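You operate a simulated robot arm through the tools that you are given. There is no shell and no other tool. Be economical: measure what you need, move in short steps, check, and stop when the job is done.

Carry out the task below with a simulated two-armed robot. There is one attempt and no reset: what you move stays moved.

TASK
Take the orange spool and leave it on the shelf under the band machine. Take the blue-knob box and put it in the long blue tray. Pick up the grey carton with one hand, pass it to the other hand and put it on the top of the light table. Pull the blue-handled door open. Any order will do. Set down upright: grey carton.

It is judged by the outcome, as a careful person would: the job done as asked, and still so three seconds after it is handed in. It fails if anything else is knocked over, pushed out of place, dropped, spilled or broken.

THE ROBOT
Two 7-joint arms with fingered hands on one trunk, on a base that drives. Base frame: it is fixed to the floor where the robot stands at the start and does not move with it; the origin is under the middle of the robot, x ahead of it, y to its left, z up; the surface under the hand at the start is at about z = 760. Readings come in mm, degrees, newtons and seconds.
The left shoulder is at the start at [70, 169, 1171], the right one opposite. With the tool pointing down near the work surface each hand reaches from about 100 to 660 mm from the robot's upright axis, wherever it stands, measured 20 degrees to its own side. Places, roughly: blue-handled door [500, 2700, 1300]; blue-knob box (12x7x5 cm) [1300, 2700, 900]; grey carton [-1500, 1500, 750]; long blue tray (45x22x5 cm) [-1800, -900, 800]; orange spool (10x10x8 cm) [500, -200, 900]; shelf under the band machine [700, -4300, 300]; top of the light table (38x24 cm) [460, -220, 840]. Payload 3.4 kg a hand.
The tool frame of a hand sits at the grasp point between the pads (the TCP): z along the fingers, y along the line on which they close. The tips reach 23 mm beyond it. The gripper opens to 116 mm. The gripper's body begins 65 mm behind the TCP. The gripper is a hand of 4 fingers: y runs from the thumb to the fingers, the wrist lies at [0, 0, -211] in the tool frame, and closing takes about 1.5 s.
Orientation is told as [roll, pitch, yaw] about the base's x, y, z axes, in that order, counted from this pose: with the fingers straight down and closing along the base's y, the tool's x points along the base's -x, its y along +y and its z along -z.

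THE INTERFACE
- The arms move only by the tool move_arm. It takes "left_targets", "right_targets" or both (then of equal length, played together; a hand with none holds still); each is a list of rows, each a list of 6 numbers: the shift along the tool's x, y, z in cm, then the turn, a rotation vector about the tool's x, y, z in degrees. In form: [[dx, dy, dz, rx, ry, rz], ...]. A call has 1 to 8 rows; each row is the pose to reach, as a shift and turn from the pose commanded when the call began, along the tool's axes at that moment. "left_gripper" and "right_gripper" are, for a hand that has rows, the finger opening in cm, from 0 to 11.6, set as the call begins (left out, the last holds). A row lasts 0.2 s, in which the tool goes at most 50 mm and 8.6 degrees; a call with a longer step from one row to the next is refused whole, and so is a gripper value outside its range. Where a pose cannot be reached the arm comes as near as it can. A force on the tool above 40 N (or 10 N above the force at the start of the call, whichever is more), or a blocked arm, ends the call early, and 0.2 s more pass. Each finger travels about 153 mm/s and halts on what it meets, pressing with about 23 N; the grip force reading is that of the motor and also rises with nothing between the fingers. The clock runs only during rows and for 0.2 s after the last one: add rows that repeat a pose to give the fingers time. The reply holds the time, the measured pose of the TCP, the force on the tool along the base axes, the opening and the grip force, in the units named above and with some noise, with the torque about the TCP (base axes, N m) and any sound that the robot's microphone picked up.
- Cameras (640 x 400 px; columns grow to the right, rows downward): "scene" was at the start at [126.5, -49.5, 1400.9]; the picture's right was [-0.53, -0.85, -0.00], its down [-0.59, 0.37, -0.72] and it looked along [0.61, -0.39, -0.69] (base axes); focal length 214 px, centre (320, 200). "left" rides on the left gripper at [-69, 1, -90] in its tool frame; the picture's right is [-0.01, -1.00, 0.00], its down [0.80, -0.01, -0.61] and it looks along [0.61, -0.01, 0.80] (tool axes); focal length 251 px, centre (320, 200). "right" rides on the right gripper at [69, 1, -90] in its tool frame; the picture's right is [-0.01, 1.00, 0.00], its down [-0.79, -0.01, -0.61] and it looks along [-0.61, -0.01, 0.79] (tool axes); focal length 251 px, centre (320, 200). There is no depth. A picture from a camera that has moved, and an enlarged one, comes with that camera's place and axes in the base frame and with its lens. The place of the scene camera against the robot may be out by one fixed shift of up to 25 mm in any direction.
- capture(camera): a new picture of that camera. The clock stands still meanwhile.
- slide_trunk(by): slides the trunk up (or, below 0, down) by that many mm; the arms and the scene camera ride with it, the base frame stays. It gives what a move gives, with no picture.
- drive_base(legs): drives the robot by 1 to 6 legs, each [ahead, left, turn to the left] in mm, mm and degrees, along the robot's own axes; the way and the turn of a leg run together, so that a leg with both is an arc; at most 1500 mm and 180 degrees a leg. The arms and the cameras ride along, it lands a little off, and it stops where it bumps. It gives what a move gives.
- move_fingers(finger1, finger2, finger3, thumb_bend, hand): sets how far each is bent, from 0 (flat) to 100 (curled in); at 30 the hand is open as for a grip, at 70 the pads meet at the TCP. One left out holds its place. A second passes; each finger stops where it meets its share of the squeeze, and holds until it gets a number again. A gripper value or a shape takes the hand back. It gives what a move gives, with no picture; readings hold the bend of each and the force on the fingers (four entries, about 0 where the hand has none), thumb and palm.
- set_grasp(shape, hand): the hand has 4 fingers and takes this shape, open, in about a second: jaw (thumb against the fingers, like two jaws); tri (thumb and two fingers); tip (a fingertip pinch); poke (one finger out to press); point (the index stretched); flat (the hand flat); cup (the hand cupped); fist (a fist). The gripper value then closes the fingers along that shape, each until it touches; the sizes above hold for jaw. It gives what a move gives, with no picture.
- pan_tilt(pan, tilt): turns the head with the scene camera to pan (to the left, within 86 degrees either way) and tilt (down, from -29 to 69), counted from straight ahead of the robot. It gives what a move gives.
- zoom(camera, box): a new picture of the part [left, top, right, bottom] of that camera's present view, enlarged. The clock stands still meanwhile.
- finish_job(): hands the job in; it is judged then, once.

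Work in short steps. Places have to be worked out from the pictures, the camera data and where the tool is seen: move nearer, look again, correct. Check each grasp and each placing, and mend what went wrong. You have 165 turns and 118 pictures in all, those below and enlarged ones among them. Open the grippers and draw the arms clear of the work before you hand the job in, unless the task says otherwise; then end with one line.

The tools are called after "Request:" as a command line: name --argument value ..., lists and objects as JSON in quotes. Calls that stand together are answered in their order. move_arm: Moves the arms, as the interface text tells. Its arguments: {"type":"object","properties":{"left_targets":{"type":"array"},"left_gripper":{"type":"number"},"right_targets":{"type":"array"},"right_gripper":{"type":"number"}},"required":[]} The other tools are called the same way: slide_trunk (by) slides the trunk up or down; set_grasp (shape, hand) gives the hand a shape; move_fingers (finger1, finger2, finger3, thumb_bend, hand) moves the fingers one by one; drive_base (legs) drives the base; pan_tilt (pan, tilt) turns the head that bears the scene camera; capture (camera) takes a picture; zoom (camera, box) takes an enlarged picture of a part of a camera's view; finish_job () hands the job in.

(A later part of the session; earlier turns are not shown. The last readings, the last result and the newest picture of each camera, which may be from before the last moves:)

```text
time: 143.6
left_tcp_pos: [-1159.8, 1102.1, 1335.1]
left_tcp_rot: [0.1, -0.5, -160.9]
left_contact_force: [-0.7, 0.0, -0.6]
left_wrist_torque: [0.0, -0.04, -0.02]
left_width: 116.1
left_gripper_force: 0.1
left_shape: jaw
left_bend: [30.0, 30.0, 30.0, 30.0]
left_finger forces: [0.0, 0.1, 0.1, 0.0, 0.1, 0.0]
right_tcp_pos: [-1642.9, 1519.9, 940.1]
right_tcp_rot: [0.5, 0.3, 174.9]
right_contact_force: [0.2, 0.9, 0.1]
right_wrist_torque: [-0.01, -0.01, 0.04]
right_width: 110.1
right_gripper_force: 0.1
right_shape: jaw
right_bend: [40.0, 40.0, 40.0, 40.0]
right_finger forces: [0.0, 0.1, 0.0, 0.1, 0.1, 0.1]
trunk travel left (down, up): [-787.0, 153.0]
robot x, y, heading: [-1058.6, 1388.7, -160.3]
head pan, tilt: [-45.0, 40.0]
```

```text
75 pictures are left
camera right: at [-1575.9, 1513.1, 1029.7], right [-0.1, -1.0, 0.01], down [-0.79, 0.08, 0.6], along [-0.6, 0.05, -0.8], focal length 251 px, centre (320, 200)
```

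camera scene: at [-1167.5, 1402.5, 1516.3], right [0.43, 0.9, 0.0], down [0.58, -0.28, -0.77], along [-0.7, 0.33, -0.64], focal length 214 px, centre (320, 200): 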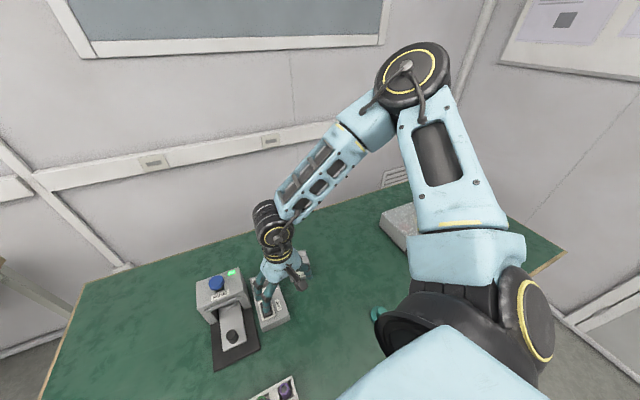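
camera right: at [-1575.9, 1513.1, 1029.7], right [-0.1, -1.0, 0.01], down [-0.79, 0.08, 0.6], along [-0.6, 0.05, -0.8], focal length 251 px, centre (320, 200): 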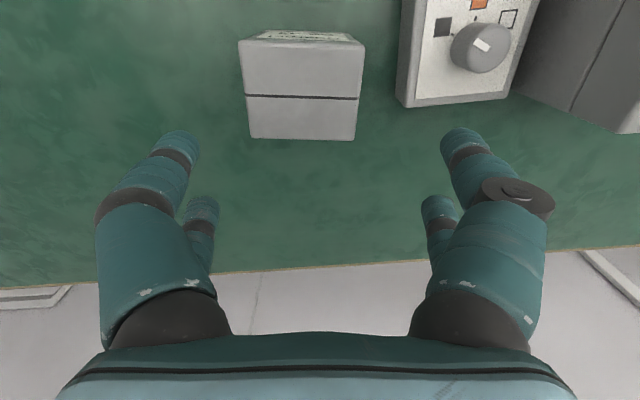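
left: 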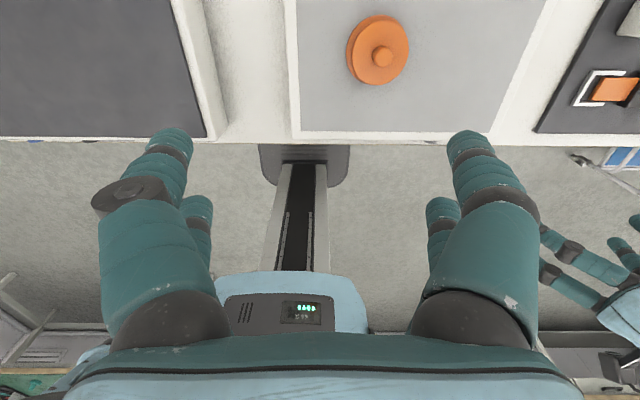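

The hand reached. Carton centre is at about [−1620, 1527]. I correct and go down to z≈885, narrowing the opening slightly.

Request:
move_arm --right_targets '[[2.1, -0.95, 2, 0, 0, 0], [2.1, -0.95, 4, 0, 0, 0], [2.1, -0.95, 5.5, 0, 0, 0]]' --right_gripper 10.4

Request:
capture --camera "right"

```text
time: 144.4
left_tcp_pos: [-1158.1, 1101.3, 1335.0]
left_tcp_rot: [0.0, -0.6, -160.8]
left_contact_force: [-1.0, 0.4, -0.1]
left_wrist_torque: [-0.02, -0.01, 0.01]
left_width: 116.1
left_gripper_force: 0.1
left_shape: jaw
left_bend: [30.0, 30.0, 30.0, 30.0]
left_finger forces: [0.1, 0.0, 0.0, 0.0, 0.1, 0.0]
right_tcp_pos: [-1611.8, 1531.1, 896.3]
right_tcp_rot: [0.4, 0.0, 175.0]
right_contact_force: [0.4, -0.2, -0.6]
right_wrist_torque: [0.0, -0.02, 0.0]
right_width: 104.2
right_gripper_force: 0.0
right_shape: jaw
right_bend: [47.0, 47.0, 47.0, 48.0]
right_finger forces: [0.0, 0.0, 0.0, 0.0, 0.0, 0.0]
right hand out of reach, approached as far as the arm can: row 2, 3
trunk travel left (down, up): [-787.0, 153.0]
robot x, y, heading: [-1057.3, 1390.1, -160.4]
head pan, tilt: [-45.0, 40.0]
```

```text
74 pictures are left
camera right: at [-1544.8, 1526.1, 986.4], right [-0.1, -1.0, 0.01], down [-0.79, 0.08, 0.61], along [-0.6, 0.05, -0.8], focal length 251 px, centre (320, 200)
```

right: 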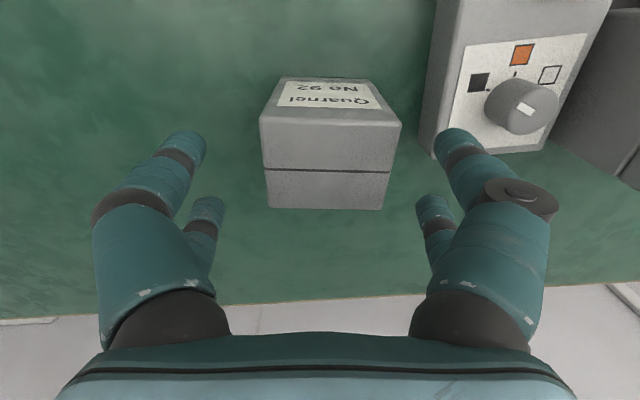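

Well aligned (8 mm in x, 3 mm in y off). The arm can't go lower by itself, so I use the trunk: 30 mm down, then fine adjust.

Request:
slide_trunk --by -25

Request:
move_arm --right_targets '[[-0.8, 0.3, 0, 0, 0, 0]]'

Request:
capture --camera "right"

```text
time: 145.1
left_tcp_pos: [-1160.6, 1102.5, 1310.0]
left_tcp_rot: [0.1, -0.6, -160.8]
left_contact_force: [0.1, 0.3, 0.3]
left_wrist_torque: [0.0, -0.02, 0.0]
left_width: 115.8
left_gripper_force: 0.1
left_shape: jaw
left_bend: [30.0, 30.0, 30.0, 30.0]
left_finger forces: [0.0, 0.0, 0.0, 0.0, 0.0, 0.0]
right_tcp_pos: [-1613.0, 1532.6, 870.9]
right_tcp_rot: [0.4, 0.1, 174.9]
right_contact_force: [0.7, -0.1, 0.5]
right_wrist_torque: [0.01, -0.01, 0.01]
right_width: 104.3
right_gripper_force: 0.1
right_shape: jaw
right_bend: [47.0, 47.0, 47.0, 48.0]
right_finger forces: [0.1, 0.0, 0.0, 0.1, 0.0, 0.1]
trunk travel left (down, up): [-762.0, 178.0]
robot x, y, heading: [-1060.2, 1387.6, -160.4]
head pan, tilt: [-45.0, 40.0]
```

```text
time: 145.5
left_tcp_pos: [-1159.4, 1101.3, 1309.5]
left_tcp_rot: [0.1, -0.6, -160.7]
left_contact_force: [0.2, 0.5, -0.3]
left_wrist_torque: [0.03, 0.0, 0.0]
left_width: 115.9
left_gripper_force: 0.0
left_shape: jaw
left_bend: [30.0, 30.0, 30.0, 30.0]
left_finger forces: [0.0, 0.1, 0.1, 0.0, 0.0, 0.0]
right_tcp_pos: [-1619.5, 1532.6, 874.7]
right_tcp_rot: [0.4, 0.2, 174.9]
right_contact_force: [0.1, 0.6, 0.0]
right_wrist_torque: [0.03, 0.03, 0.0]
right_width: 104.0
right_gripper_force: 0.1
right_shape: jaw
right_bend: [47.0, 47.0, 47.0, 48.0]
right_finger forces: [0.0, 0.0, 0.1, 0.0, 0.1, 0.0]
right hand out of reach, approached as far as the arm can: row 1
trunk travel left (down, up): [-762.0, 178.0]
robot x, y, heading: [-1063.7, 1386.6, -160.5]
head pan, tilt: [-45.0, 40.0]
```

```text
73 pictures are left
camera right: at [-1551.4, 1525.5, 965.3], right [-0.1, -1.0, 0.01], down [-0.79, 0.08, 0.61], along [-0.6, 0.05, -0.8], focal length 251 px, centre (320, 200)
```

right: 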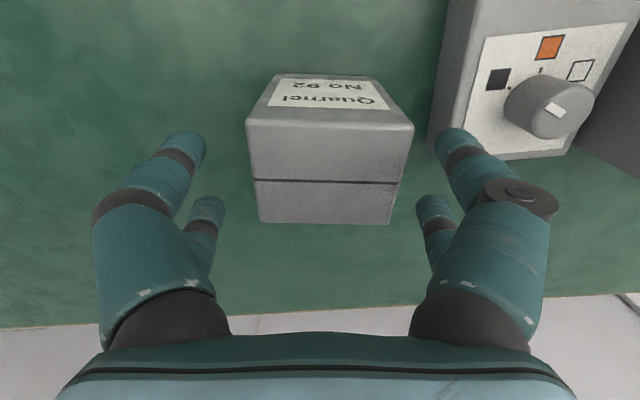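

Aligned within 5 mm, and there is clearance to the LAMP box. I slide down 37 mm and close.

Request:
slide_trunk --by -37

Request:
move_arm --right_targets '[[0, 0, 0, 0, 0, 0], [0, 0, 0, 0, 0, 0], [0, 0, 0, 0, 0, 0], [0, 0, 0, 0, 0, 0], [0, 0, 0, 0, 0, 0], [0, 0, 0, 0, 0, 0], [0, 0, 0, 0, 0, 0]]' --right_gripper 0

Request:
capture --camera "right"

```text
time: 146.3
left_tcp_pos: [-1158.3, 1102.4, 1273.9]
left_tcp_rot: [0.0, -0.5, -160.7]
left_contact_force: [0.7, -0.1, 1.0]
left_wrist_torque: [-0.05, 0.03, 0.01]
left_width: 116.1
left_gripper_force: 0.1
left_shape: jaw
left_bend: [30.0, 30.0, 30.0, 30.0]
left_finger forces: [0.1, 0.0, 0.1, 0.1, 0.1, 0.0]
right_tcp_pos: [-1619.4, 1532.0, 838.3]
right_tcp_rot: [0.4, -0.1, 175.0]
right_contact_force: [-0.2, 0.3, -0.7]
right_wrist_torque: [-0.01, 0.01, 0.0]
right_width: 104.0
right_gripper_force: 0.1
right_shape: jaw
right_bend: [47.0, 47.0, 47.0, 48.0]
right_finger forces: [0.0, 0.0, 0.0, 0.1, 0.1, 0.0]
trunk travel left (down, up): [-725.0, 215.0]
robot x, y, heading: [-1056.8, 1385.8, -160.3]
head pan, tilt: [-45.0, 40.0]
```

```text
time: 147.9
left_tcp_pos: [-1159.4, 1102.0, 1272.5]
left_tcp_rot: [0.0, -0.6, -160.8]
left_contact_force: [-0.1, 0.0, -0.9]
left_wrist_torque: [0.02, -0.01, 0.03]
left_width: 115.8
left_gripper_force: 0.0
left_shape: jaw
left_bend: [30.0, 30.0, 30.0, 30.0]
left_finger forces: [0.0, 0.1, 0.0, 0.0, 0.0, 0.1]
right_tcp_pos: [-1619.2, 1530.3, 838.7]
right_tcp_rot: [0.4, -0.1, 175.1]
right_contact_force: [-0.3, -0.1, -0.6]
right_wrist_torque: [0.03, 0.01, -0.03]
right_width: 66.2
right_gripper_force: 23.1
right_shape: jaw
right_bend: [69.0, 70.0, 72.0, 75.0]
right_finger forces: [20.9, 20.9, 20.8, 0.1, 21.2, 0.1]
trunk travel left (down, up): [-725.0, 215.0]
robot x, y, heading: [-1057.5, 1388.8, -160.5]
head pan, tilt: [-45.0, 40.0]
```

```text
72 pictures are left
camera right: at [-1551.1, 1525.5, 928.5], right [-0.1, -1.0, 0.01], down [-0.79, 0.08, 0.61], along [-0.6, 0.05, -0.8], focal length 251 px, centre (320, 200)
```

right: 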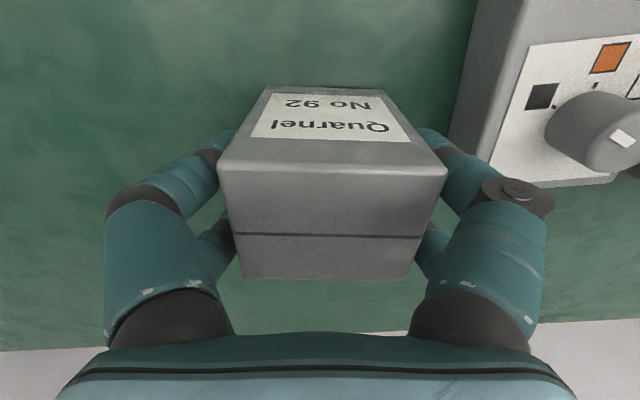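

Gripped (66 mm wide, all fingers loaded). I lift with the trunk.

Request:
slide_trunk --by 130

Request:
capture --camera "right"

Request:
capture --camera "scene"

```text
time: 149.5
left_tcp_pos: [-1160.3, 1103.1, 1402.5]
left_tcp_rot: [0.0, -0.6, -160.7]
left_contact_force: [-0.2, 0.2, -0.5]
left_wrist_torque: [-0.01, -0.01, 0.0]
left_width: 115.9
left_gripper_force: 0.1
left_shape: jaw
left_bend: [30.0, 30.0, 30.0, 30.0]
left_finger forces: [0.0, 0.0, 0.0, 0.1, 0.0, 0.0]
right_tcp_pos: [-1619.8, 1531.3, 967.0]
right_tcp_rot: [0.4, -0.1, 175.1]
right_contact_force: [0.1, -0.2, -1.3]
right_wrist_torque: [0.03, -0.02, 0.01]
right_width: 66.0
right_gripper_force: 22.9
right_shape: jaw
right_bend: [69.0, 70.0, 72.0, 75.0]
right_finger forces: [20.9, 21.0, 20.8, 0.1, 21.2, 0.0]
trunk travel left (down, up): [-855.0, 85.0]
robot x, y, heading: [-1062.1, 1386.8, -160.3]
head pan, tilt: [-45.0, 40.0]
```

```text
71 pictures are left
camera right: at [-1551.4, 1525.6, 1058.3], right [-0.1, -1.0, 0.01], down [-0.79, 0.08, 0.61], along [-0.6, 0.05, -0.8], focal length 251 px, centre (320, 200)
```

right: 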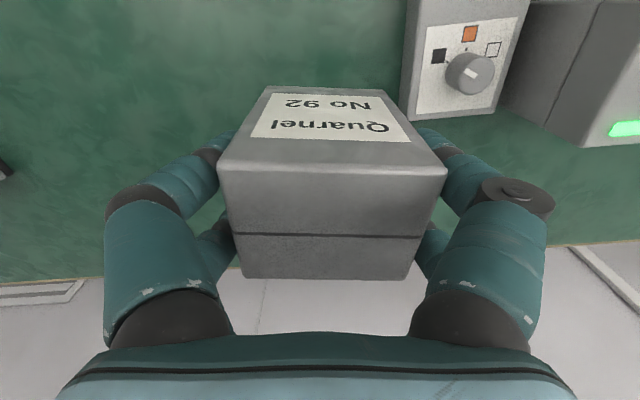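

```text
70 pictures are left
camera scene: at [-1177.1, 1402.4, 1583.4], right [0.43, 0.9, 0.0], down [0.58, -0.27, -0.77], along [-0.69, 0.33, -0.64], focal length 214 px, centre (320, 200)
```

scene: 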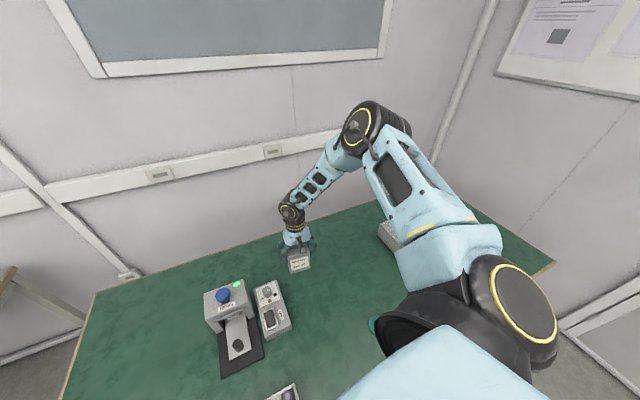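

The carton is held cleanly. I back away from the table into open floor for the hand-over.

Request:
drive_base --legs '[[-450, 0, 0]]'

Request:
slide_trunk --by -130

Request:
move_arm --left_targets '[[-2, 0, 0, 0, -8, 0], [-4, 0, 0, 0, -16, 0], [-6, 0, 0, 0, -24, 0], [-8, 0, 0, 0, -32, 0], [-10, 0, 0, 0, -40, 0], [-12, 0, 0, 0, -48, 0], [-14, 0, 0, 0, -56, 0], [-16, 0, 0, 0, -64, 0]]'

Request:
move_arm --right_targets '[[2, 0, 0, 0, 0, -8], [4, 1, 0, 0, 0, -16], [6, 2, 0, 0, 0, -24], [8, 2, 0, 0, 0, -32], [9, 2, 0, 0, 0, -40], [10, 2, 0, 0, 0, -48]]'

```text
time: 152.2
left_tcp_pos: [-725.8, 1259.4, 1402.8]
left_tcp_rot: [0.0, -0.5, -160.6]
left_contact_force: [-1.2, 0.1, 0.3]
left_wrist_torque: [-0.02, 0.01, 0.02]
left_width: 116.0
left_gripper_force: 0.1
left_shape: jaw
left_bend: [30.0, 30.0, 30.0, 30.0]
left_finger forces: [0.0, 0.0, 0.0, 0.0, 0.0, 0.0]
right_tcp_pos: [-1184.6, 1686.1, 967.1]
right_tcp_rot: [0.4, 0.2, 175.1]
right_contact_force: [-0.6, 0.0, -1.5]
right_wrist_torque: [0.04, -0.03, 0.01]
right_width: 66.1
right_gripper_force: 22.6
right_shape: jaw
right_bend: [69.0, 70.0, 72.0, 75.0]
right_finger forces: [21.1, 21.0, 20.8, 0.0, 21.2, 0.0]
trunk travel left (down, up): [-855.0, 85.0]
robot x, y, heading: [-619.8, 1544.0, -159.9]
head pan, tilt: [-45.0, 40.0]
```

```text
time: 153.8
left_tcp_pos: [-722.5, 1257.6, 1272.8]
left_tcp_rot: [0.0, -0.6, -160.6]
left_contact_force: [-1.0, 0.6, 0.0]
left_wrist_torque: [-0.02, -0.03, 0.02]
left_width: 116.1
left_gripper_force: 0.0
left_shape: jaw
left_bend: [30.0, 30.0, 30.0, 30.0]
left_finger forces: [0.0, 0.0, 0.0, 0.0, 0.0, 0.1]
right_tcp_pos: [-1181.8, 1686.0, 836.7]
right_tcp_rot: [0.4, 0.0, 175.1]
right_contact_force: [0.2, 0.3, -1.7]
right_wrist_torque: [-0.01, 0.04, 0.01]
right_width: 65.8
right_gripper_force: 23.1
right_shape: jaw
right_bend: [69.0, 70.0, 72.0, 75.0]
right_finger forces: [20.9, 20.9, 20.8, 0.0, 21.3, 0.1]
trunk travel left (down, up): [-725.0, 215.0]
robot x, y, heading: [-620.2, 1543.3, -160.1]
head pan, tilt: [-45.0, 40.0]
```

```text
time: 155.6
left_tcp_pos: [-904.7, 1193.2, 1326.8]
left_tcp_rot: [0.2, -64.6, -160.8]
left_contact_force: [0.1, -0.5, 0.0]
left_wrist_torque: [0.02, 0.01, -0.01]
left_width: 116.0
left_gripper_force: 0.0
left_shape: jaw
left_bend: [30.0, 30.0, 30.0, 30.0]
left_finger forces: [0.0, 0.0, 0.1, 0.0, 0.1, 0.0]
left hand out of reach, approached as far as the arm can: row 6, 7, 8
right_tcp_pos: [-1182.8, 1685.9, 838.1]
right_tcp_rot: [0.4, 0.1, 175.1]
right_contact_force: [-1.0, 0.0, -2.6]
right_wrist_torque: [0.03, -0.02, 0.02]
right_width: 65.9
right_gripper_force: 23.1
right_shape: jaw
right_bend: [69.0, 70.0, 72.0, 75.0]
right_finger forces: [20.9, 21.1, 20.8, 0.0, 21.2, 0.0]
trunk travel left (down, up): [-725.0, 215.0]
robot x, y, heading: [-623.9, 1548.3, -160.2]
head pan, tilt: [-45.0, 40.0]
```

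```text
time: 157.0
left_tcp_pos: [-903.1, 1194.7, 1327.2]
left_tcp_rot: [0.1, -64.4, -160.7]
left_contact_force: [-0.1, 0.2, -0.2]
left_wrist_torque: [0.05, 0.02, 0.02]
left_width: 115.9
left_gripper_force: 0.0
left_shape: jaw
left_bend: [30.0, 30.0, 30.0, 30.0]
left_finger forces: [0.1, 0.1, 0.0, 0.0, 0.1, 0.0]
right_tcp_pos: [-1085.6, 1659.1, 838.3]
right_tcp_rot: [0.2, -0.4, -136.7]
right_contact_force: [-0.9, -0.2, -1.7]
right_wrist_torque: [0.04, 0.01, 0.01]
right_width: 66.0
right_gripper_force: 22.7
right_shape: jaw
right_bend: [69.0, 70.0, 72.0, 75.0]
right_finger forces: [21.1, 21.1, 20.7, 0.1, 21.2, 0.0]
trunk travel left (down, up): [-725.0, 215.0]
robot x, y, heading: [-621.7, 1543.4, -160.1]
head pan, tilt: [-45.0, 40.0]
```

Both hands move well. I raise the carton to z≈1000 and bring the left hand to horizontal in front.

Request:
move_arm --left_targets '[[3, -1.4, 0.5, 0, -5, 0], [6, -2.8, 1, 0, -10, 0], [9, -4.2, 1.5, 0, -15, 0], [12, -5.6, 2, 0, -20, 0], [15, -7, 2.5, 0, -25, 0], [18, -8, 3, 0, -26, 0]]' --right_targets '[[0, 0.5, -3, 0, 0, -4], [0, 1, -6, 0, 0, -8], [0, 1.5, -9, 0, 0, -12], [0, 2, -12, 0, 0, -16], [0, 2.5, -15, 0, 0, -20], [0, 3, -17, 0, 0, -22]]'

Request:
pan_tilt --pan -10 --tilt 50

Request:
capture --camera "scene"

```text
time: 158.4
left_tcp_pos: [-966.0, 1341.3, 1092.0]
left_tcp_rot: [174.9, -89.0, 24.7]
left_contact_force: [0.1, 0.2, 0.3]
left_wrist_torque: [0.0, 0.05, 0.0]
left_width: 116.1
left_gripper_force: 0.1
left_shape: jaw
left_bend: [30.0, 30.0, 30.0, 30.0]
left_finger forces: [0.0, 0.0, 0.1, 0.0, 0.1, 0.0]
left hand out of reach, approached as far as the arm can: row 1, 2, 3, 4, 5, 6
right_tcp_pos: [-1061.2, 1638.8, 1009.1]
right_tcp_rot: [0.2, -0.5, -114.8]
right_contact_force: [-0.4, 0.0, -2.2]
right_wrist_torque: [0.0, 0.01, -0.01]
right_width: 65.9
right_gripper_force: 23.1
right_shape: jaw
right_bend: [69.0, 70.0, 72.0, 75.0]
right_finger forces: [21.0, 21.1, 20.9, 0.1, 21.4, 0.0]
trunk travel left (down, up): [-725.0, 215.0]
robot x, y, heading: [-619.8, 1542.3, -159.9]
head pan, tilt: [-45.0, 40.0]
```

```text
time: 159.4
left_tcp_pos: [-969.5, 1340.2, 1090.6]
left_tcp_rot: [-155.7, -89.3, -4.6]
left_contact_force: [-0.4, -0.5, -0.4]
left_wrist_torque: [-0.05, -0.01, -0.02]
left_width: 116.0
left_gripper_force: 0.1
left_shape: jaw
left_bend: [30.0, 30.0, 30.0, 30.0]
left_finger forces: [0.1, 0.1, 0.1, 0.0, 0.0, 0.0]
right_tcp_pos: [-1063.3, 1636.0, 1008.7]
right_tcp_rot: [0.1, -0.3, -114.8]
right_contact_force: [1.2, 0.4, -1.3]
right_wrist_torque: [0.02, -0.02, 0.0]
right_width: 65.9
right_gripper_force: 22.9
right_shape: jaw
right_bend: [69.0, 70.0, 72.0, 75.0]
right_finger forces: [21.0, 21.1, 20.9, 0.1, 21.3, 0.0]
trunk travel left (down, up): [-725.0, 215.0]
robot x, y, heading: [-624.7, 1543.2, -160.1]
head pan, tilt: [-10.0, 50.0]
```

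```text
69 pictures are left
camera scene: at [-739.4, 1508.4, 1439.3], right [-0.17, 0.99, 0.0], down [0.75, 0.13, -0.64], along [-0.63, -0.11, -0.77], focal length 214 px, centre (320, 200)
```

scene: 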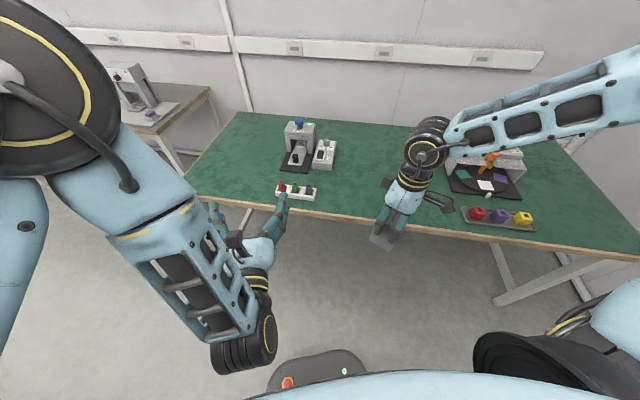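

Excellent: the left hand is horizontal and the right holds the carton yawed 45°. I now bring the left hand to a pre-grasp pose aimed forward-right at the lower half of the carton.

Request:
move_arm --left_targets '[[3, 0, -2.5, 7.5, 0, 0], [6, -1.5, -5, 15, 0, 0], [8.5, -4.5, -7, 22.5, 0, 0], [10.5, -8, -9, 30, 0, 0], [12, -12, -10, 37.5, 0, 0], [12.9, -16, -10.5, 45, 0, 0], [12.9, -20, -10.5, 45, 0, 0], [12.9, -21.8, -10.5, 45, 0, 0]]'

Request:
capture --camera "left"

Request:
capture --camera "scene"

```text
time: 161.4
left_tcp_pos: [-964.2, 1522.3, 1132.0]
left_tcp_rot: [-100.1, -86.5, -97.9]
left_contact_force: [1.2, 0.9, -0.2]
left_wrist_torque: [0.01, -0.01, -0.03]
left_width: 115.9
left_gripper_force: 0.1
left_shape: jaw
left_bend: [30.0, 30.0, 30.0, 30.0]
left_finger forces: [0.0, 0.0, 0.0, 0.1, 0.0, 0.0]
left hand out of reach, approached as far as the arm can: row 1, 2, 3, 4, 5, 6, 7, 8
right_tcp_pos: [-1061.6, 1637.6, 1009.9]
right_tcp_rot: [0.0, -0.3, -114.8]
right_contact_force: [-0.9, -0.3, -2.0]
right_wrist_torque: [0.0, 0.01, -0.01]
right_width: 66.0
right_gripper_force: 23.0
right_shape: jaw
right_bend: [69.0, 70.0, 72.0, 75.0]
right_finger forces: [21.0, 21.1, 20.7, 0.1, 21.3, 0.1]
trunk travel left (down, up): [-725.0, 215.0]
robot x, y, heading: [-623.1, 1543.2, -160.3]
head pan, tilt: [-10.0, 50.0]
stopped in row 8 (left hand): the arm was blocked; the commanded pose is now the measured one
```

```text
68 pictures are left
camera left: at [-879.3, 1490.0, 1200.0], right [0.31, 0.95, 0.07], down [0.59, -0.13, -0.8], along [-0.75, 0.29, -0.6], focal length 251 px, centre (320, 200)
```

left: 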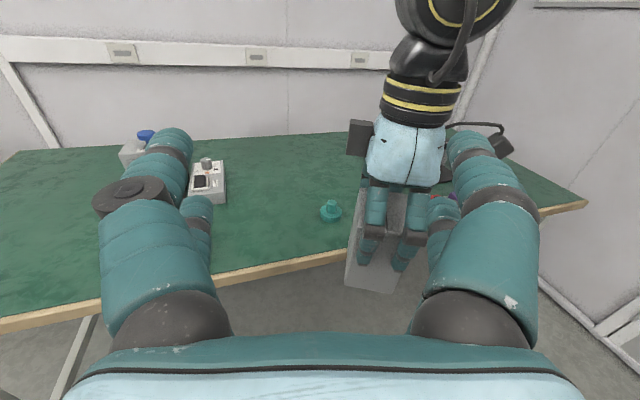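

```text
67 pictures are left
camera scene: at [-738.4, 1509.7, 1439.4], right [-0.17, 0.99, 0.0], down [0.75, 0.13, -0.64], along [-0.63, -0.11, -0.77], focal length 214 px, centre (320, 200)
```

scene: 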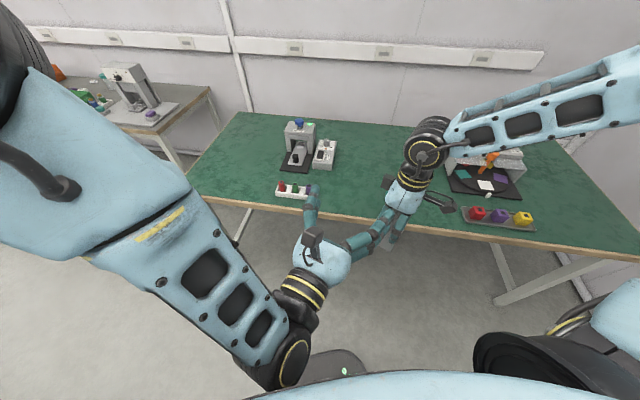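

The left arm can't go that low, but the right can come up to it. I raise the carton to meet: about 130 mm ahead of the left TCP along its pointing direction.

Request:
move_arm --right_targets '[[0, 0, -4, 0, 0, -2], [-1, 0, -8, 0, 0, -4], [-3, 0.2, -11.5, 0, 0, -6], [-5.5, 0.4, -14.5, 0, 0, -6.7], [-7.8, 0.5, -16.9, 0, 0, -6.7]]'

Request:
capture --camera "left"

```text
time: 162.6
left_tcp_pos: [-966.0, 1520.5, 1131.4]
left_tcp_rot: [-98.8, -86.5, -99.3]
left_contact_force: [-0.6, 0.0, -0.2]
left_wrist_torque: [0.02, 0.01, 0.0]
left_width: 116.0
left_gripper_force: 0.1
left_shape: jaw
left_bend: [30.0, 30.0, 30.0, 30.0]
left_finger forces: [0.0, 0.0, 0.0, 0.0, 0.1, 0.0]
right_tcp_pos: [-1091.9, 1565.7, 1179.7]
right_tcp_rot: [0.2, -0.3, -108.2]
right_contact_force: [0.5, -0.2, -1.8]
right_wrist_torque: [0.02, -0.03, 0.05]
right_width: 65.6
right_gripper_force: 23.1
right_shape: jaw
right_bend: [69.0, 70.0, 72.0, 75.0]
right_finger forces: [20.9, 21.0, 20.8, 0.0, 21.2, 0.1]
trunk travel left (down, up): [-725.0, 215.0]
robot x, y, heading: [-620.6, 1540.7, -160.1]
head pan, tilt: [-10.0, 50.0]
```

```text
66 pictures are left
camera left: at [-881.0, 1489.2, 1199.5], right [0.31, 0.95, 0.07], down [0.59, -0.13, -0.8], along [-0.75, 0.29, -0.6], focal length 251 px, centre (320, 200)
```

left: 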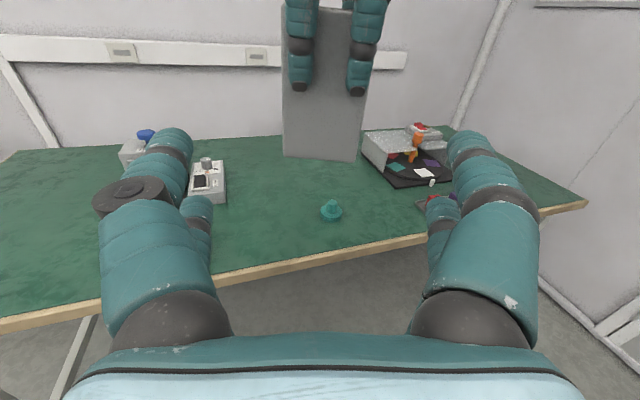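

The carton's lower face is right ahead of the open left hand, below the right fingertips. I advance the left hand 118 mm along its fingers.

Request:
move_arm --left_targets '[[0, 0, 3, 0, 0, 0], [0, 0, 6, 0, 0, 0], [0, 0, 9, 0, 0, 0], [0, 0, 11.8, 0, 0, 0]]'

Request:
capture --camera "left"

Request:
capture --camera "right"

```text
time: 163.8
left_tcp_pos: [-1085.6, 1544.4, 1178.1]
left_tcp_rot: [-115.4, -82.3, -80.1]
left_contact_force: [24.5, 11.9, -11.2]
left_wrist_torque: [-0.6, 1.18, -0.09]
left_width: 115.4
left_gripper_force: 0.0
left_shape: jaw
left_bend: [30.0, 30.0, 30.0, 29.0]
left_finger forces: [0.1, 0.0, 0.0, 0.1, 0.0, 0.1]
left hand out of reach, approached as far as the arm can: row 3, 4
right_tcp_pos: [-1095.0, 1565.0, 1181.4]
right_tcp_rot: [-0.3, -1.1, -108.5]
right_contact_force: [-23.4, -11.2, 9.4]
right_wrist_torque: [0.31, -1.18, -0.56]
right_width: 68.4
right_gripper_force: 23.0
right_shape: jaw
right_bend: [68.0, 71.0, 71.0, 73.0]
right_finger forces: [27.3, 21.3, 24.2, 0.0, 25.1, 0.0]
trunk travel left (down, up): [-725.0, 215.0]
robot x, y, heading: [-622.9, 1543.3, -160.1]
head pan, tilt: [-10.0, 50.0]
stopped in row 4 (left hand): the arm was blocked; the commanded pose is now the measured one
```

```text
65 pictures are left
camera left: at [-995.9, 1511.8, 1241.1], right [0.27, 0.95, 0.13], down [0.57, -0.05, -0.82], along [-0.78, 0.29, -0.55], focal length 251 px, centre (320, 200)
```

left: 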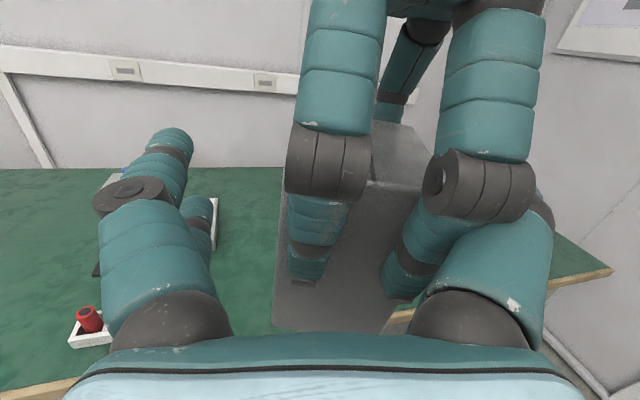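

```text
64 pictures are left
camera right: at [-1071.5, 1631.7, 1271.1], right [0.95, -0.33, -0.01], down [-0.25, -0.74, 0.62], along [-0.21, -0.59, -0.78], focal length 251 px, centre (320, 200)
```

right: 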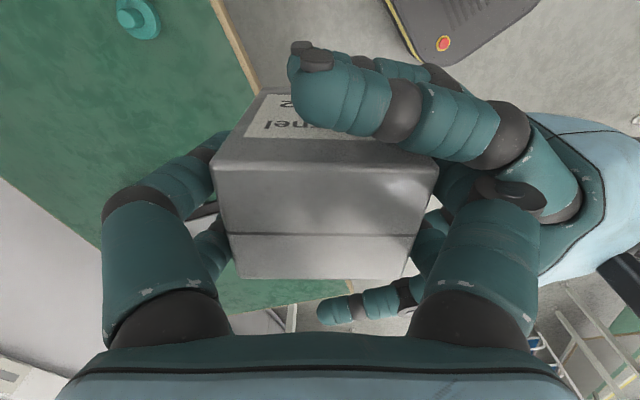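

The left hand drifted upward 47 mm (its reach limit) and touched the right fingers. I retract it, level it, and raise the carton by 60 mm to suit.

Request:
move_arm --left_targets '[[0, 0, -3, 0, 0, 0], [0, 0, -6, 0, 1, 2], [0, 0, -9, 0, 2, 4], [0, 0, -11.5, 0, 3.5, 7.5]]'

Request:
move_arm --right_targets '[[0, 0, -3, 0, 0, 0], [0, 0, -5.5, 0, 0, 0]]'

Request:
capture --camera "left"

Request:
capture --camera "right"

```text
time: 164.8
left_tcp_pos: [-975.6, 1516.8, 1170.0]
left_tcp_rot: [79.3, -89.1, 85.3]
left_contact_force: [-0.7, -0.3, 0.4]
left_wrist_torque: [-0.03, -0.01, 0.01]
left_width: 116.0
left_gripper_force: 0.1
left_shape: jaw
left_bend: [30.0, 30.0, 30.0, 30.0]
left_finger forces: [0.1, 0.0, 0.0, 0.1, 0.1, 0.0]
left hand out of reach, approached as far as the arm can: row 4
right_tcp_pos: [-1092.8, 1566.4, 1180.4]
right_tcp_rot: [-0.2, -0.8, -108.3]
right_contact_force: [-0.2, -0.6, -1.2]
right_wrist_torque: [-0.02, 0.01, 0.0]
right_width: 68.0
right_gripper_force: 22.8
right_shape: jaw
right_bend: [68.0, 71.0, 71.0, 73.0]
right_finger forces: [22.4, 23.0, 22.6, 0.0, 22.9, 0.1]
trunk travel left (down, up): [-725.0, 215.0]
robot x, y, heading: [-621.8, 1543.7, -160.2]
head pan, tilt: [-10.0, 50.0]
```

```text
time: 165.4
left_tcp_pos: [-975.0, 1518.3, 1170.9]
left_tcp_rot: [78.4, -89.0, 86.2]
left_contact_force: [0.2, 0.3, 0.8]
left_wrist_torque: [0.02, -0.02, 0.02]
left_width: 116.1
left_gripper_force: 0.0
left_shape: jaw
left_bend: [30.0, 30.0, 30.0, 30.0]
left_finger forces: [0.0, 0.0, 0.1, 0.0, 0.1, 0.0]
right_tcp_pos: [-1090.4, 1566.2, 1235.5]
right_tcp_rot: [-0.2, -0.8, -108.4]
right_contact_force: [0.8, 0.2, -0.9]
right_wrist_torque: [0.03, 0.04, 0.01]
right_width: 68.0
right_gripper_force: 23.2
right_shape: jaw
right_bend: [68.0, 71.0, 71.0, 73.0]
right_finger forces: [22.4, 23.1, 22.4, 0.0, 22.8, 0.1]
trunk travel left (down, up): [-725.0, 215.0]
robot x, y, heading: [-622.1, 1546.1, -160.2]
head pan, tilt: [-10.0, 50.0]
```

```text
63 pictures are left
camera left: at [-888.1, 1494.5, 1239.6], right [0.27, 0.96, -0.01], down [0.59, -0.17, -0.79], along [-0.77, 0.21, -0.61], focal length 251 px, centre (320, 200)
```

left: 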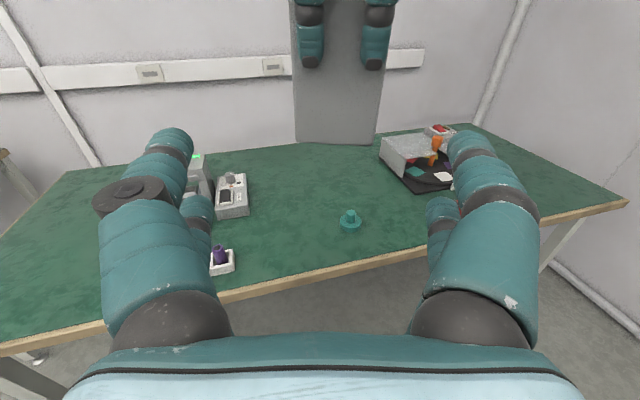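

```text
62 pictures are left
camera right: at [-1069.1, 1631.7, 1323.6], right [0.95, -0.32, 0.0], down [-0.25, -0.75, 0.62], along [-0.2, -0.58, -0.79], focal length 251 px, centre (320, 200)
```

right: 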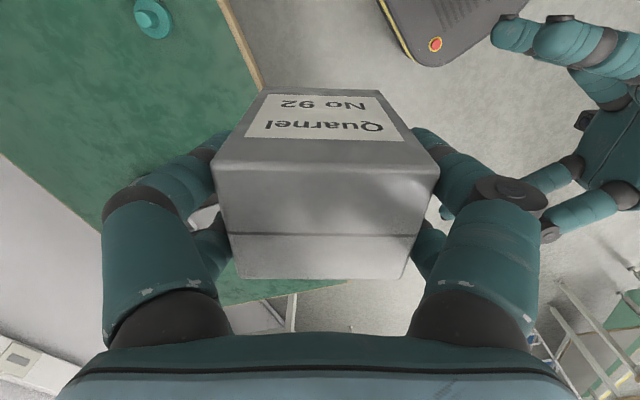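

The grip is still good. I advance the left hand with a 15 mm sideways correction, in two stages, checking its height.

Request:
move_arm --left_targets '[[0, -0.8, 3, 0, 0, 0], [0, -1.5, 6, 0, 0, 0], [0, -1.5, 8, 0, 0, 0]]'

Request:
capture --camera "left"

```text
time: 166.2
left_tcp_pos: [-1049.6, 1557.0, 1169.7]
left_tcp_rot: [76.1, -89.1, 88.4]
left_contact_force: [0.1, 0.9, 1.3]
left_wrist_torque: [-0.01, 0.01, 0.0]
left_width: 116.0
left_gripper_force: 0.1
left_shape: jaw
left_bend: [30.0, 30.0, 30.0, 30.0]
left_finger forces: [0.0, 0.0, 0.0, 0.0, 0.0, 0.0]
right_tcp_pos: [-1091.0, 1566.5, 1232.8]
right_tcp_rot: [-0.3, -0.7, -108.3]
right_contact_force: [-0.1, 0.0, -1.6]
right_wrist_torque: [-0.01, -0.03, 0.0]
right_width: 68.1
right_gripper_force: 23.6
right_shape: jaw
right_bend: [68.0, 71.0, 71.0, 73.0]
right_finger forces: [22.3, 23.2, 22.5, 0.0, 22.8, 0.1]
trunk travel left (down, up): [-725.0, 215.0]
robot x, y, heading: [-623.0, 1544.9, -160.4]
head pan, tilt: [-10.0, 50.0]
```

```text
61 pictures are left
camera left: at [-961.7, 1533.2, 1238.6], right [0.27, 0.96, -0.01], down [0.59, -0.17, -0.79], along [-0.77, 0.21, -0.61], focal length 251 px, centre (320, 200)
```

left: 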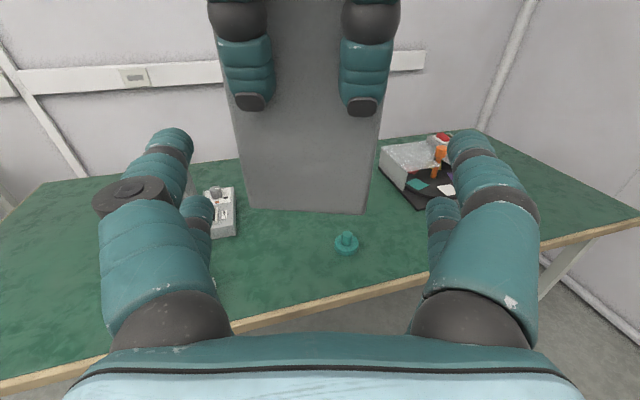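

Everything lines up. I lower the carton 18 mm, then advance the left hand 28 mm more.

Request:
move_arm --right_targets '[[0, 0, 1.8, 0, 0, 0]]'

Request:
move_arm --left_targets '[[0, 0.3, 1.5, 0, 0, 0], [0, 0.6, 2.9, 0, 0, 0]]'

Request:
capture --camera "left"

Request:
capture --camera "right"

```text
time: 166.6
left_tcp_pos: [-1048.6, 1554.8, 1169.7]
left_tcp_rot: [75.2, -89.1, 89.3]
left_contact_force: [-1.4, 0.8, 0.8]
left_wrist_torque: [-0.01, -0.02, 0.01]
left_width: 115.9
left_gripper_force: 0.1
left_shape: jaw
left_bend: [30.0, 30.0, 30.0, 30.0]
left_finger forces: [0.0, 0.0, 0.1, 0.0, 0.1, 0.0]
right_tcp_pos: [-1093.7, 1566.5, 1216.3]
right_tcp_rot: [-0.2, -0.7, -108.4]
right_contact_force: [1.0, 0.0, -1.1]
right_wrist_torque: [-0.01, 0.0, -0.01]
right_width: 68.0
right_gripper_force: 23.1
right_shape: jaw
right_bend: [68.0, 71.0, 71.0, 73.0]
right_finger forces: [22.2, 23.1, 22.6, 0.0, 22.8, 0.0]
trunk travel left (down, up): [-725.0, 215.0]
robot x, y, heading: [-624.7, 1543.9, -160.4]
head pan, tilt: [-10.0, 50.0]
```

```text
time: 167.2
left_tcp_pos: [-1079.9, 1556.8, 1168.6]
left_tcp_rot: [72.6, -89.1, 92.0]
left_contact_force: [0.3, -0.7, -0.2]
left_wrist_torque: [-0.02, 0.01, 0.0]
left_width: 116.1
left_gripper_force: 0.0
left_shape: jaw
left_bend: [30.0, 30.0, 30.0, 30.0]
left_finger forces: [0.0, 0.0, 0.0, 0.0, 0.0, 0.0]
right_tcp_pos: [-1093.6, 1565.7, 1217.3]
right_tcp_rot: [-0.1, -0.7, -108.3]
right_contact_force: [-0.4, 0.0, -1.6]
right_wrist_torque: [0.0, 0.02, 0.0]
right_width: 67.9
right_gripper_force: 22.8
right_shape: jaw
right_bend: [68.0, 71.0, 71.0, 73.0]
right_finger forces: [22.2, 23.1, 22.5, 0.0, 22.7, 0.1]
trunk travel left (down, up): [-725.0, 215.0]
robot x, y, heading: [-624.4, 1545.0, -160.1]
head pan, tilt: [-10.0, 50.0]
```

```text
60 pictures are left
camera left: at [-991.8, 1533.2, 1238.4], right [0.27, 0.96, -0.01], down [0.59, -0.17, -0.79], along [-0.76, 0.21, -0.61], focal length 251 px, centre (320, 200)
```

left: 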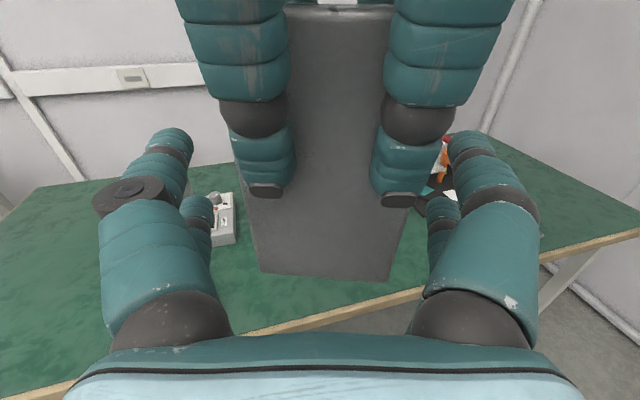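

```text
59 pictures are left
camera right: at [-1070.9, 1632.3, 1306.5], right [0.95, -0.32, 0.0], down [-0.25, -0.75, 0.62], along [-0.2, -0.58, -0.79], focal length 251 px, centre (320, 200)
```

right: 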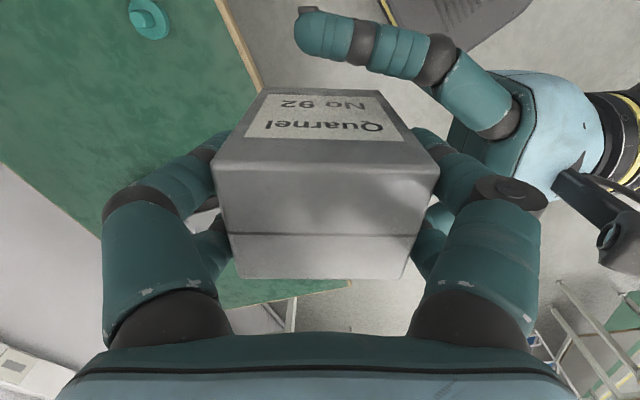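

The left fingers now straddle the carton's other two faces. I close the left hand gently.

Request:
move_arm --left_targets '[[0, 0, 0, 0, 0, 0], [0, 0, 0, 0, 0, 0], [0, 0, 0, 0, 0, 0], [0, 0, 0, 0, 0, 0], [0, 0, 0, 0, 0, 0], [0, 0, 0, 0, 0, 0], [0, 0, 0, 0, 0, 0]]' --left_gripper 0

Request:
capture --camera "left"

```text
time: 168.8
left_tcp_pos: [-1077.8, 1556.3, 1170.2]
left_tcp_rot: [75.2, -89.1, 89.5]
left_contact_force: [-1.8, 0.6, -0.5]
left_wrist_torque: [-0.02, -0.03, -0.11]
left_width: 57.2
left_gripper_force: 23.0
left_shape: jaw
left_bend: [73.0, 73.0, 72.0, 74.0]
left_finger forces: [20.8, 20.9, 20.9, 0.0, 21.0, 0.1]
right_tcp_pos: [-1092.6, 1565.9, 1216.7]
right_tcp_rot: [-0.2, -0.7, -108.3]
right_contact_force: [1.2, -0.5, -0.8]
right_wrist_torque: [-0.03, -0.03, 0.17]
right_width: 68.0
right_gripper_force: 23.0
right_shape: jaw
right_bend: [68.0, 71.0, 71.0, 73.0]
right_finger forces: [22.5, 23.5, 21.8, 0.1, 22.5, 0.0]
trunk travel left (down, up): [-725.0, 215.0]
robot x, y, heading: [-621.3, 1543.7, -160.1]
head pan, tilt: [-10.0, 50.0]
```

```text
58 pictures are left
camera left: at [-991.3, 1532.8, 1238.6], right [0.27, 0.96, -0.01], down [0.59, -0.17, -0.79], along [-0.76, 0.21, -0.61], focal length 251 px, centre (320, 200)
```

left: 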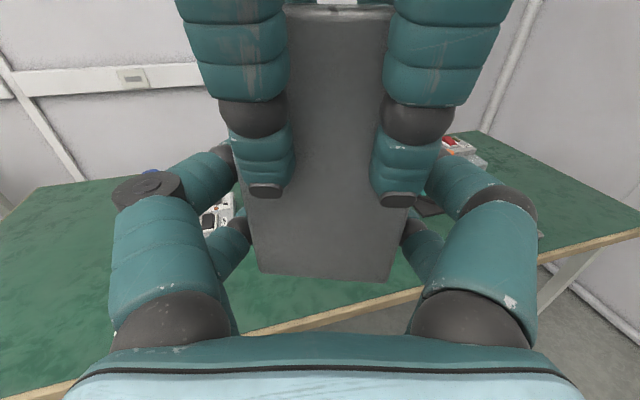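

The left hand grips firmly (57 mm, all fingers). I open the right hand and lift it straight up.

Request:
move_arm --right_targets '[[0, 0, 0, 0, 0, 0], [0, 0, 0, 0, 0, 0], [0, 0, 0, 0, 0, 0], [0, 0, 0, 0, 0, 0]]' --right_gripper 11.6

Request:
move_arm --right_targets '[[0, 0, -3, 0, 0, 0], [0, 0, -6, 0, 0, 0], [0, 0, -9, 0, 0, 0], [2, 0, -11, 0, 0, 0]]'

Request:
capture --camera "left"

Request:
capture --camera "right"

```text
time: 169.8
left_tcp_pos: [-1078.9, 1555.1, 1170.0]
left_tcp_rot: [75.2, -89.1, 89.3]
left_contact_force: [0.2, 0.6, 0.1]
left_wrist_torque: [0.02, -0.05, 0.01]
left_width: 56.8
left_gripper_force: 23.0
left_shape: jaw
left_bend: [73.0, 73.0, 72.0, 74.0]
left_finger forces: [20.9, 21.1, 20.8, 0.1, 21.2, 0.1]
right_tcp_pos: [-1093.1, 1566.1, 1217.1]
right_tcp_rot: [-0.2, -0.7, -108.3]
right_contact_force: [0.5, -0.4, -0.3]
right_wrist_torque: [-0.01, -0.02, -0.02]
right_width: 115.8
right_gripper_force: 0.1
right_shape: jaw
right_bend: [30.0, 30.0, 30.0, 30.0]
right_finger forces: [0.1, 0.0, 0.0, 0.1, 0.0, 0.1]
trunk travel left (down, up): [-725.0, 215.0]
robot x, y, heading: [-623.1, 1544.4, -160.4]
head pan, tilt: [-10.0, 50.0]
```

```text
time: 170.8
left_tcp_pos: [-1076.8, 1556.3, 1170.5]
left_tcp_rot: [80.8, -89.1, 83.9]
left_contact_force: [0.7, 0.3, -0.7]
left_wrist_torque: [-0.03, -0.05, -0.02]
left_width: 56.9
left_gripper_force: 22.9
left_shape: jaw
left_bend: [73.0, 73.0, 72.0, 74.0]
left_finger forces: [21.1, 21.2, 20.9, 0.0, 21.2, 0.0]
right_tcp_pos: [-1083.7, 1588.0, 1326.1]
right_tcp_rot: [-0.1, -0.8, -108.4]
right_contact_force: [-0.3, 0.3, 0.7]
right_wrist_torque: [0.02, 0.03, 0.01]
right_width: 116.0
right_gripper_force: 0.1
right_shape: jaw
right_bend: [30.0, 30.0, 30.0, 30.0]
right_finger forces: [0.0, 0.1, 0.1, 0.0, 0.0, 0.0]
trunk travel left (down, up): [-725.0, 215.0]
robot x, y, heading: [-620.7, 1546.8, -160.2]
head pan, tilt: [-10.0, 50.0]
```

```text
57 pictures are left
camera left: at [-989.5, 1534.0, 1239.2], right [0.27, 0.96, -0.01], down [0.59, -0.17, -0.79], along [-0.77, 0.21, -0.61], focal length 251 px, centre (320, 200)
```

left: 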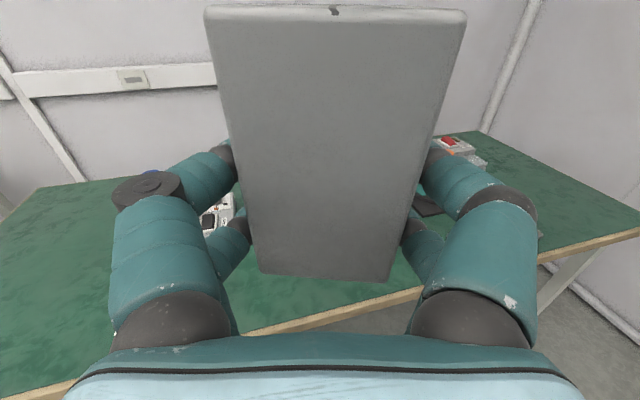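

```text
56 pictures are left
camera right: at [-1062.1, 1655.0, 1416.5], right [0.95, -0.32, 0.0], down [-0.25, -0.74, 0.62], along [-0.2, -0.58, -0.79], focal length 251 px, centre (320, 200)
```

right: 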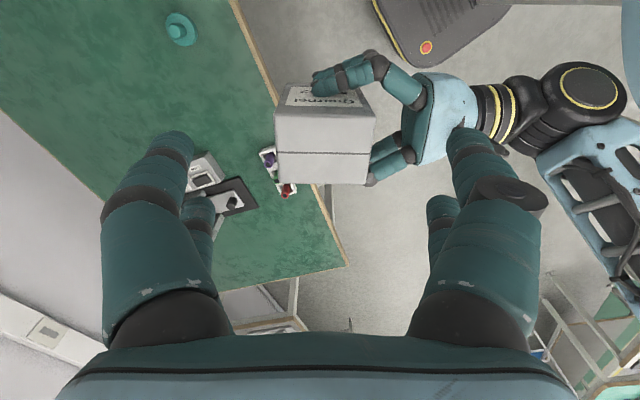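

The hand-over worked. I move the right arm clear to its side, keeping it high.

Request:
move_arm --right_targets '[[3, -1, -1, 0, 0, 7], [6, -2, -1, 0, 0, 14], [9, -3, -1, 0, 0, 21], [12, -4, 0, 0, 0, 28], [15, -4.5, 1, 0, 0, 35], [17, -5, 2, 0, 0, 42], [18, -5, 3, 0, 0, 48]]'

Request:
drive_base --legs '[[0, 0, 160.2], [0, -1000, 0], [0, -545, 0]]'

Request:
pan_tilt --pan -10 --tilt 40

Request:
capture --camera "scene"

```text
time: 172.4
left_tcp_pos: [-1078.4, 1556.0, 1168.7]
left_tcp_rot: [76.0, -89.1, 88.6]
left_contact_force: [0.6, 0.2, 0.5]
left_wrist_torque: [0.0, 0.0, -0.02]
left_width: 56.7
left_gripper_force: 22.9
left_shape: jaw
left_bend: [73.0, 73.0, 72.0, 74.0]
left_finger forces: [21.0, 21.0, 20.9, 0.1, 21.3, 0.0]
right_tcp_pos: [-1076.2, 1774.3, 1296.8]
right_tcp_rot: [0.5, -0.6, -156.5]
right_contact_force: [0.1, -0.1, 0.6]
right_wrist_torque: [0.01, 0.02, 0.01]
right_width: 116.1
right_gripper_force: 0.1
right_shape: jaw
right_bend: [30.0, 30.0, 30.0, 30.0]
right_finger forces: [0.0, 0.0, 0.0, 0.1, 0.0, 0.0]
trunk travel left (down, up): [-725.0, 215.0]
robot x, y, heading: [-624.2, 1541.4, -160.1]
head pan, tilt: [-10.0, 50.0]
```

```text
time: 187.3
left_tcp_pos: [-54.2, -152.2, 1169.0]
left_tcp_rot: [76.3, -89.2, -107.8]
left_contact_force: [0.3, -1.0, 0.2]
left_wrist_torque: [0.01, 0.04, 0.01]
left_width: 56.7
left_gripper_force: 23.0
left_shape: jaw
left_bend: [73.0, 73.0, 72.0, 74.0]
left_finger forces: [20.8, 20.9, 20.8, 0.1, 20.7, 0.0]
right_tcp_pos: [-114.5, -362.3, 1296.4]
right_tcp_rot: [0.4, -0.6, 7.7]
right_contact_force: [0.2, 0.3, -0.2]
right_wrist_torque: [-0.01, 0.0, -0.02]
right_width: 115.8
right_gripper_force: 0.0
right_shape: jaw
right_bend: [30.0, 30.0, 30.0, 30.0]
right_finger forces: [0.1, 0.1, 0.1, 0.0, 0.1, 0.1]
trunk travel left (down, up): [-725.0, 215.0]
robot x, y, heading: [-486.6, -16.4, 3.8]
head pan, tilt: [-10.0, 50.0]
```

```text
time: 188.0
left_tcp_pos: [-54.4, -152.8, 1168.8]
left_tcp_rot: [74.1, -89.1, -105.5]
left_contact_force: [-0.1, 0.5, -0.7]
left_wrist_torque: [0.02, 0.01, -0.03]
left_width: 56.7
left_gripper_force: 22.7
left_shape: jaw
left_bend: [73.0, 73.0, 72.0, 74.0]
left_finger forces: [20.8, 20.8, 21.0, 0.1, 20.7, 0.0]
right_tcp_pos: [-115.3, -362.0, 1296.6]
right_tcp_rot: [0.4, -0.5, 7.8]
right_contact_force: [0.4, -0.5, 0.2]
right_wrist_torque: [-0.02, 0.01, 0.0]
right_width: 115.9
right_gripper_force: 0.0
right_shape: jaw
right_bend: [30.0, 30.0, 30.0, 30.0]
right_finger forces: [0.0, 0.0, 0.0, 0.1, 0.1, 0.0]
trunk travel left (down, up): [-725.0, 215.0]
robot x, y, heading: [-489.2, -17.6, 3.6]
head pan, tilt: [-10.0, 40.0]
```

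```text
55 pictures are left
camera scene: at [-347.2, -28.9, 1453.4], right [-0.11, -0.99, 0.0], down [-0.64, 0.07, -0.77], along [0.76, -0.08, -0.64], focal length 214 px, centre (320, 200)
```

scene: 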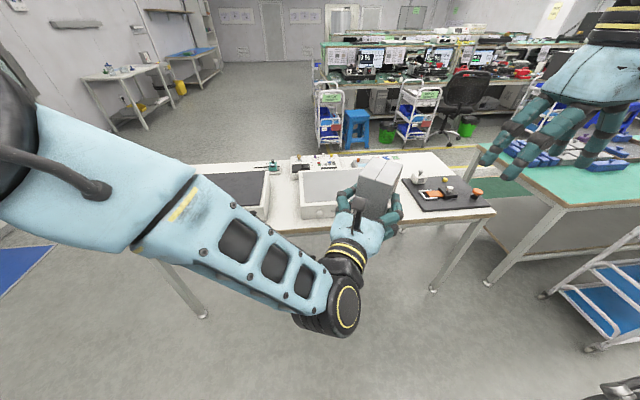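

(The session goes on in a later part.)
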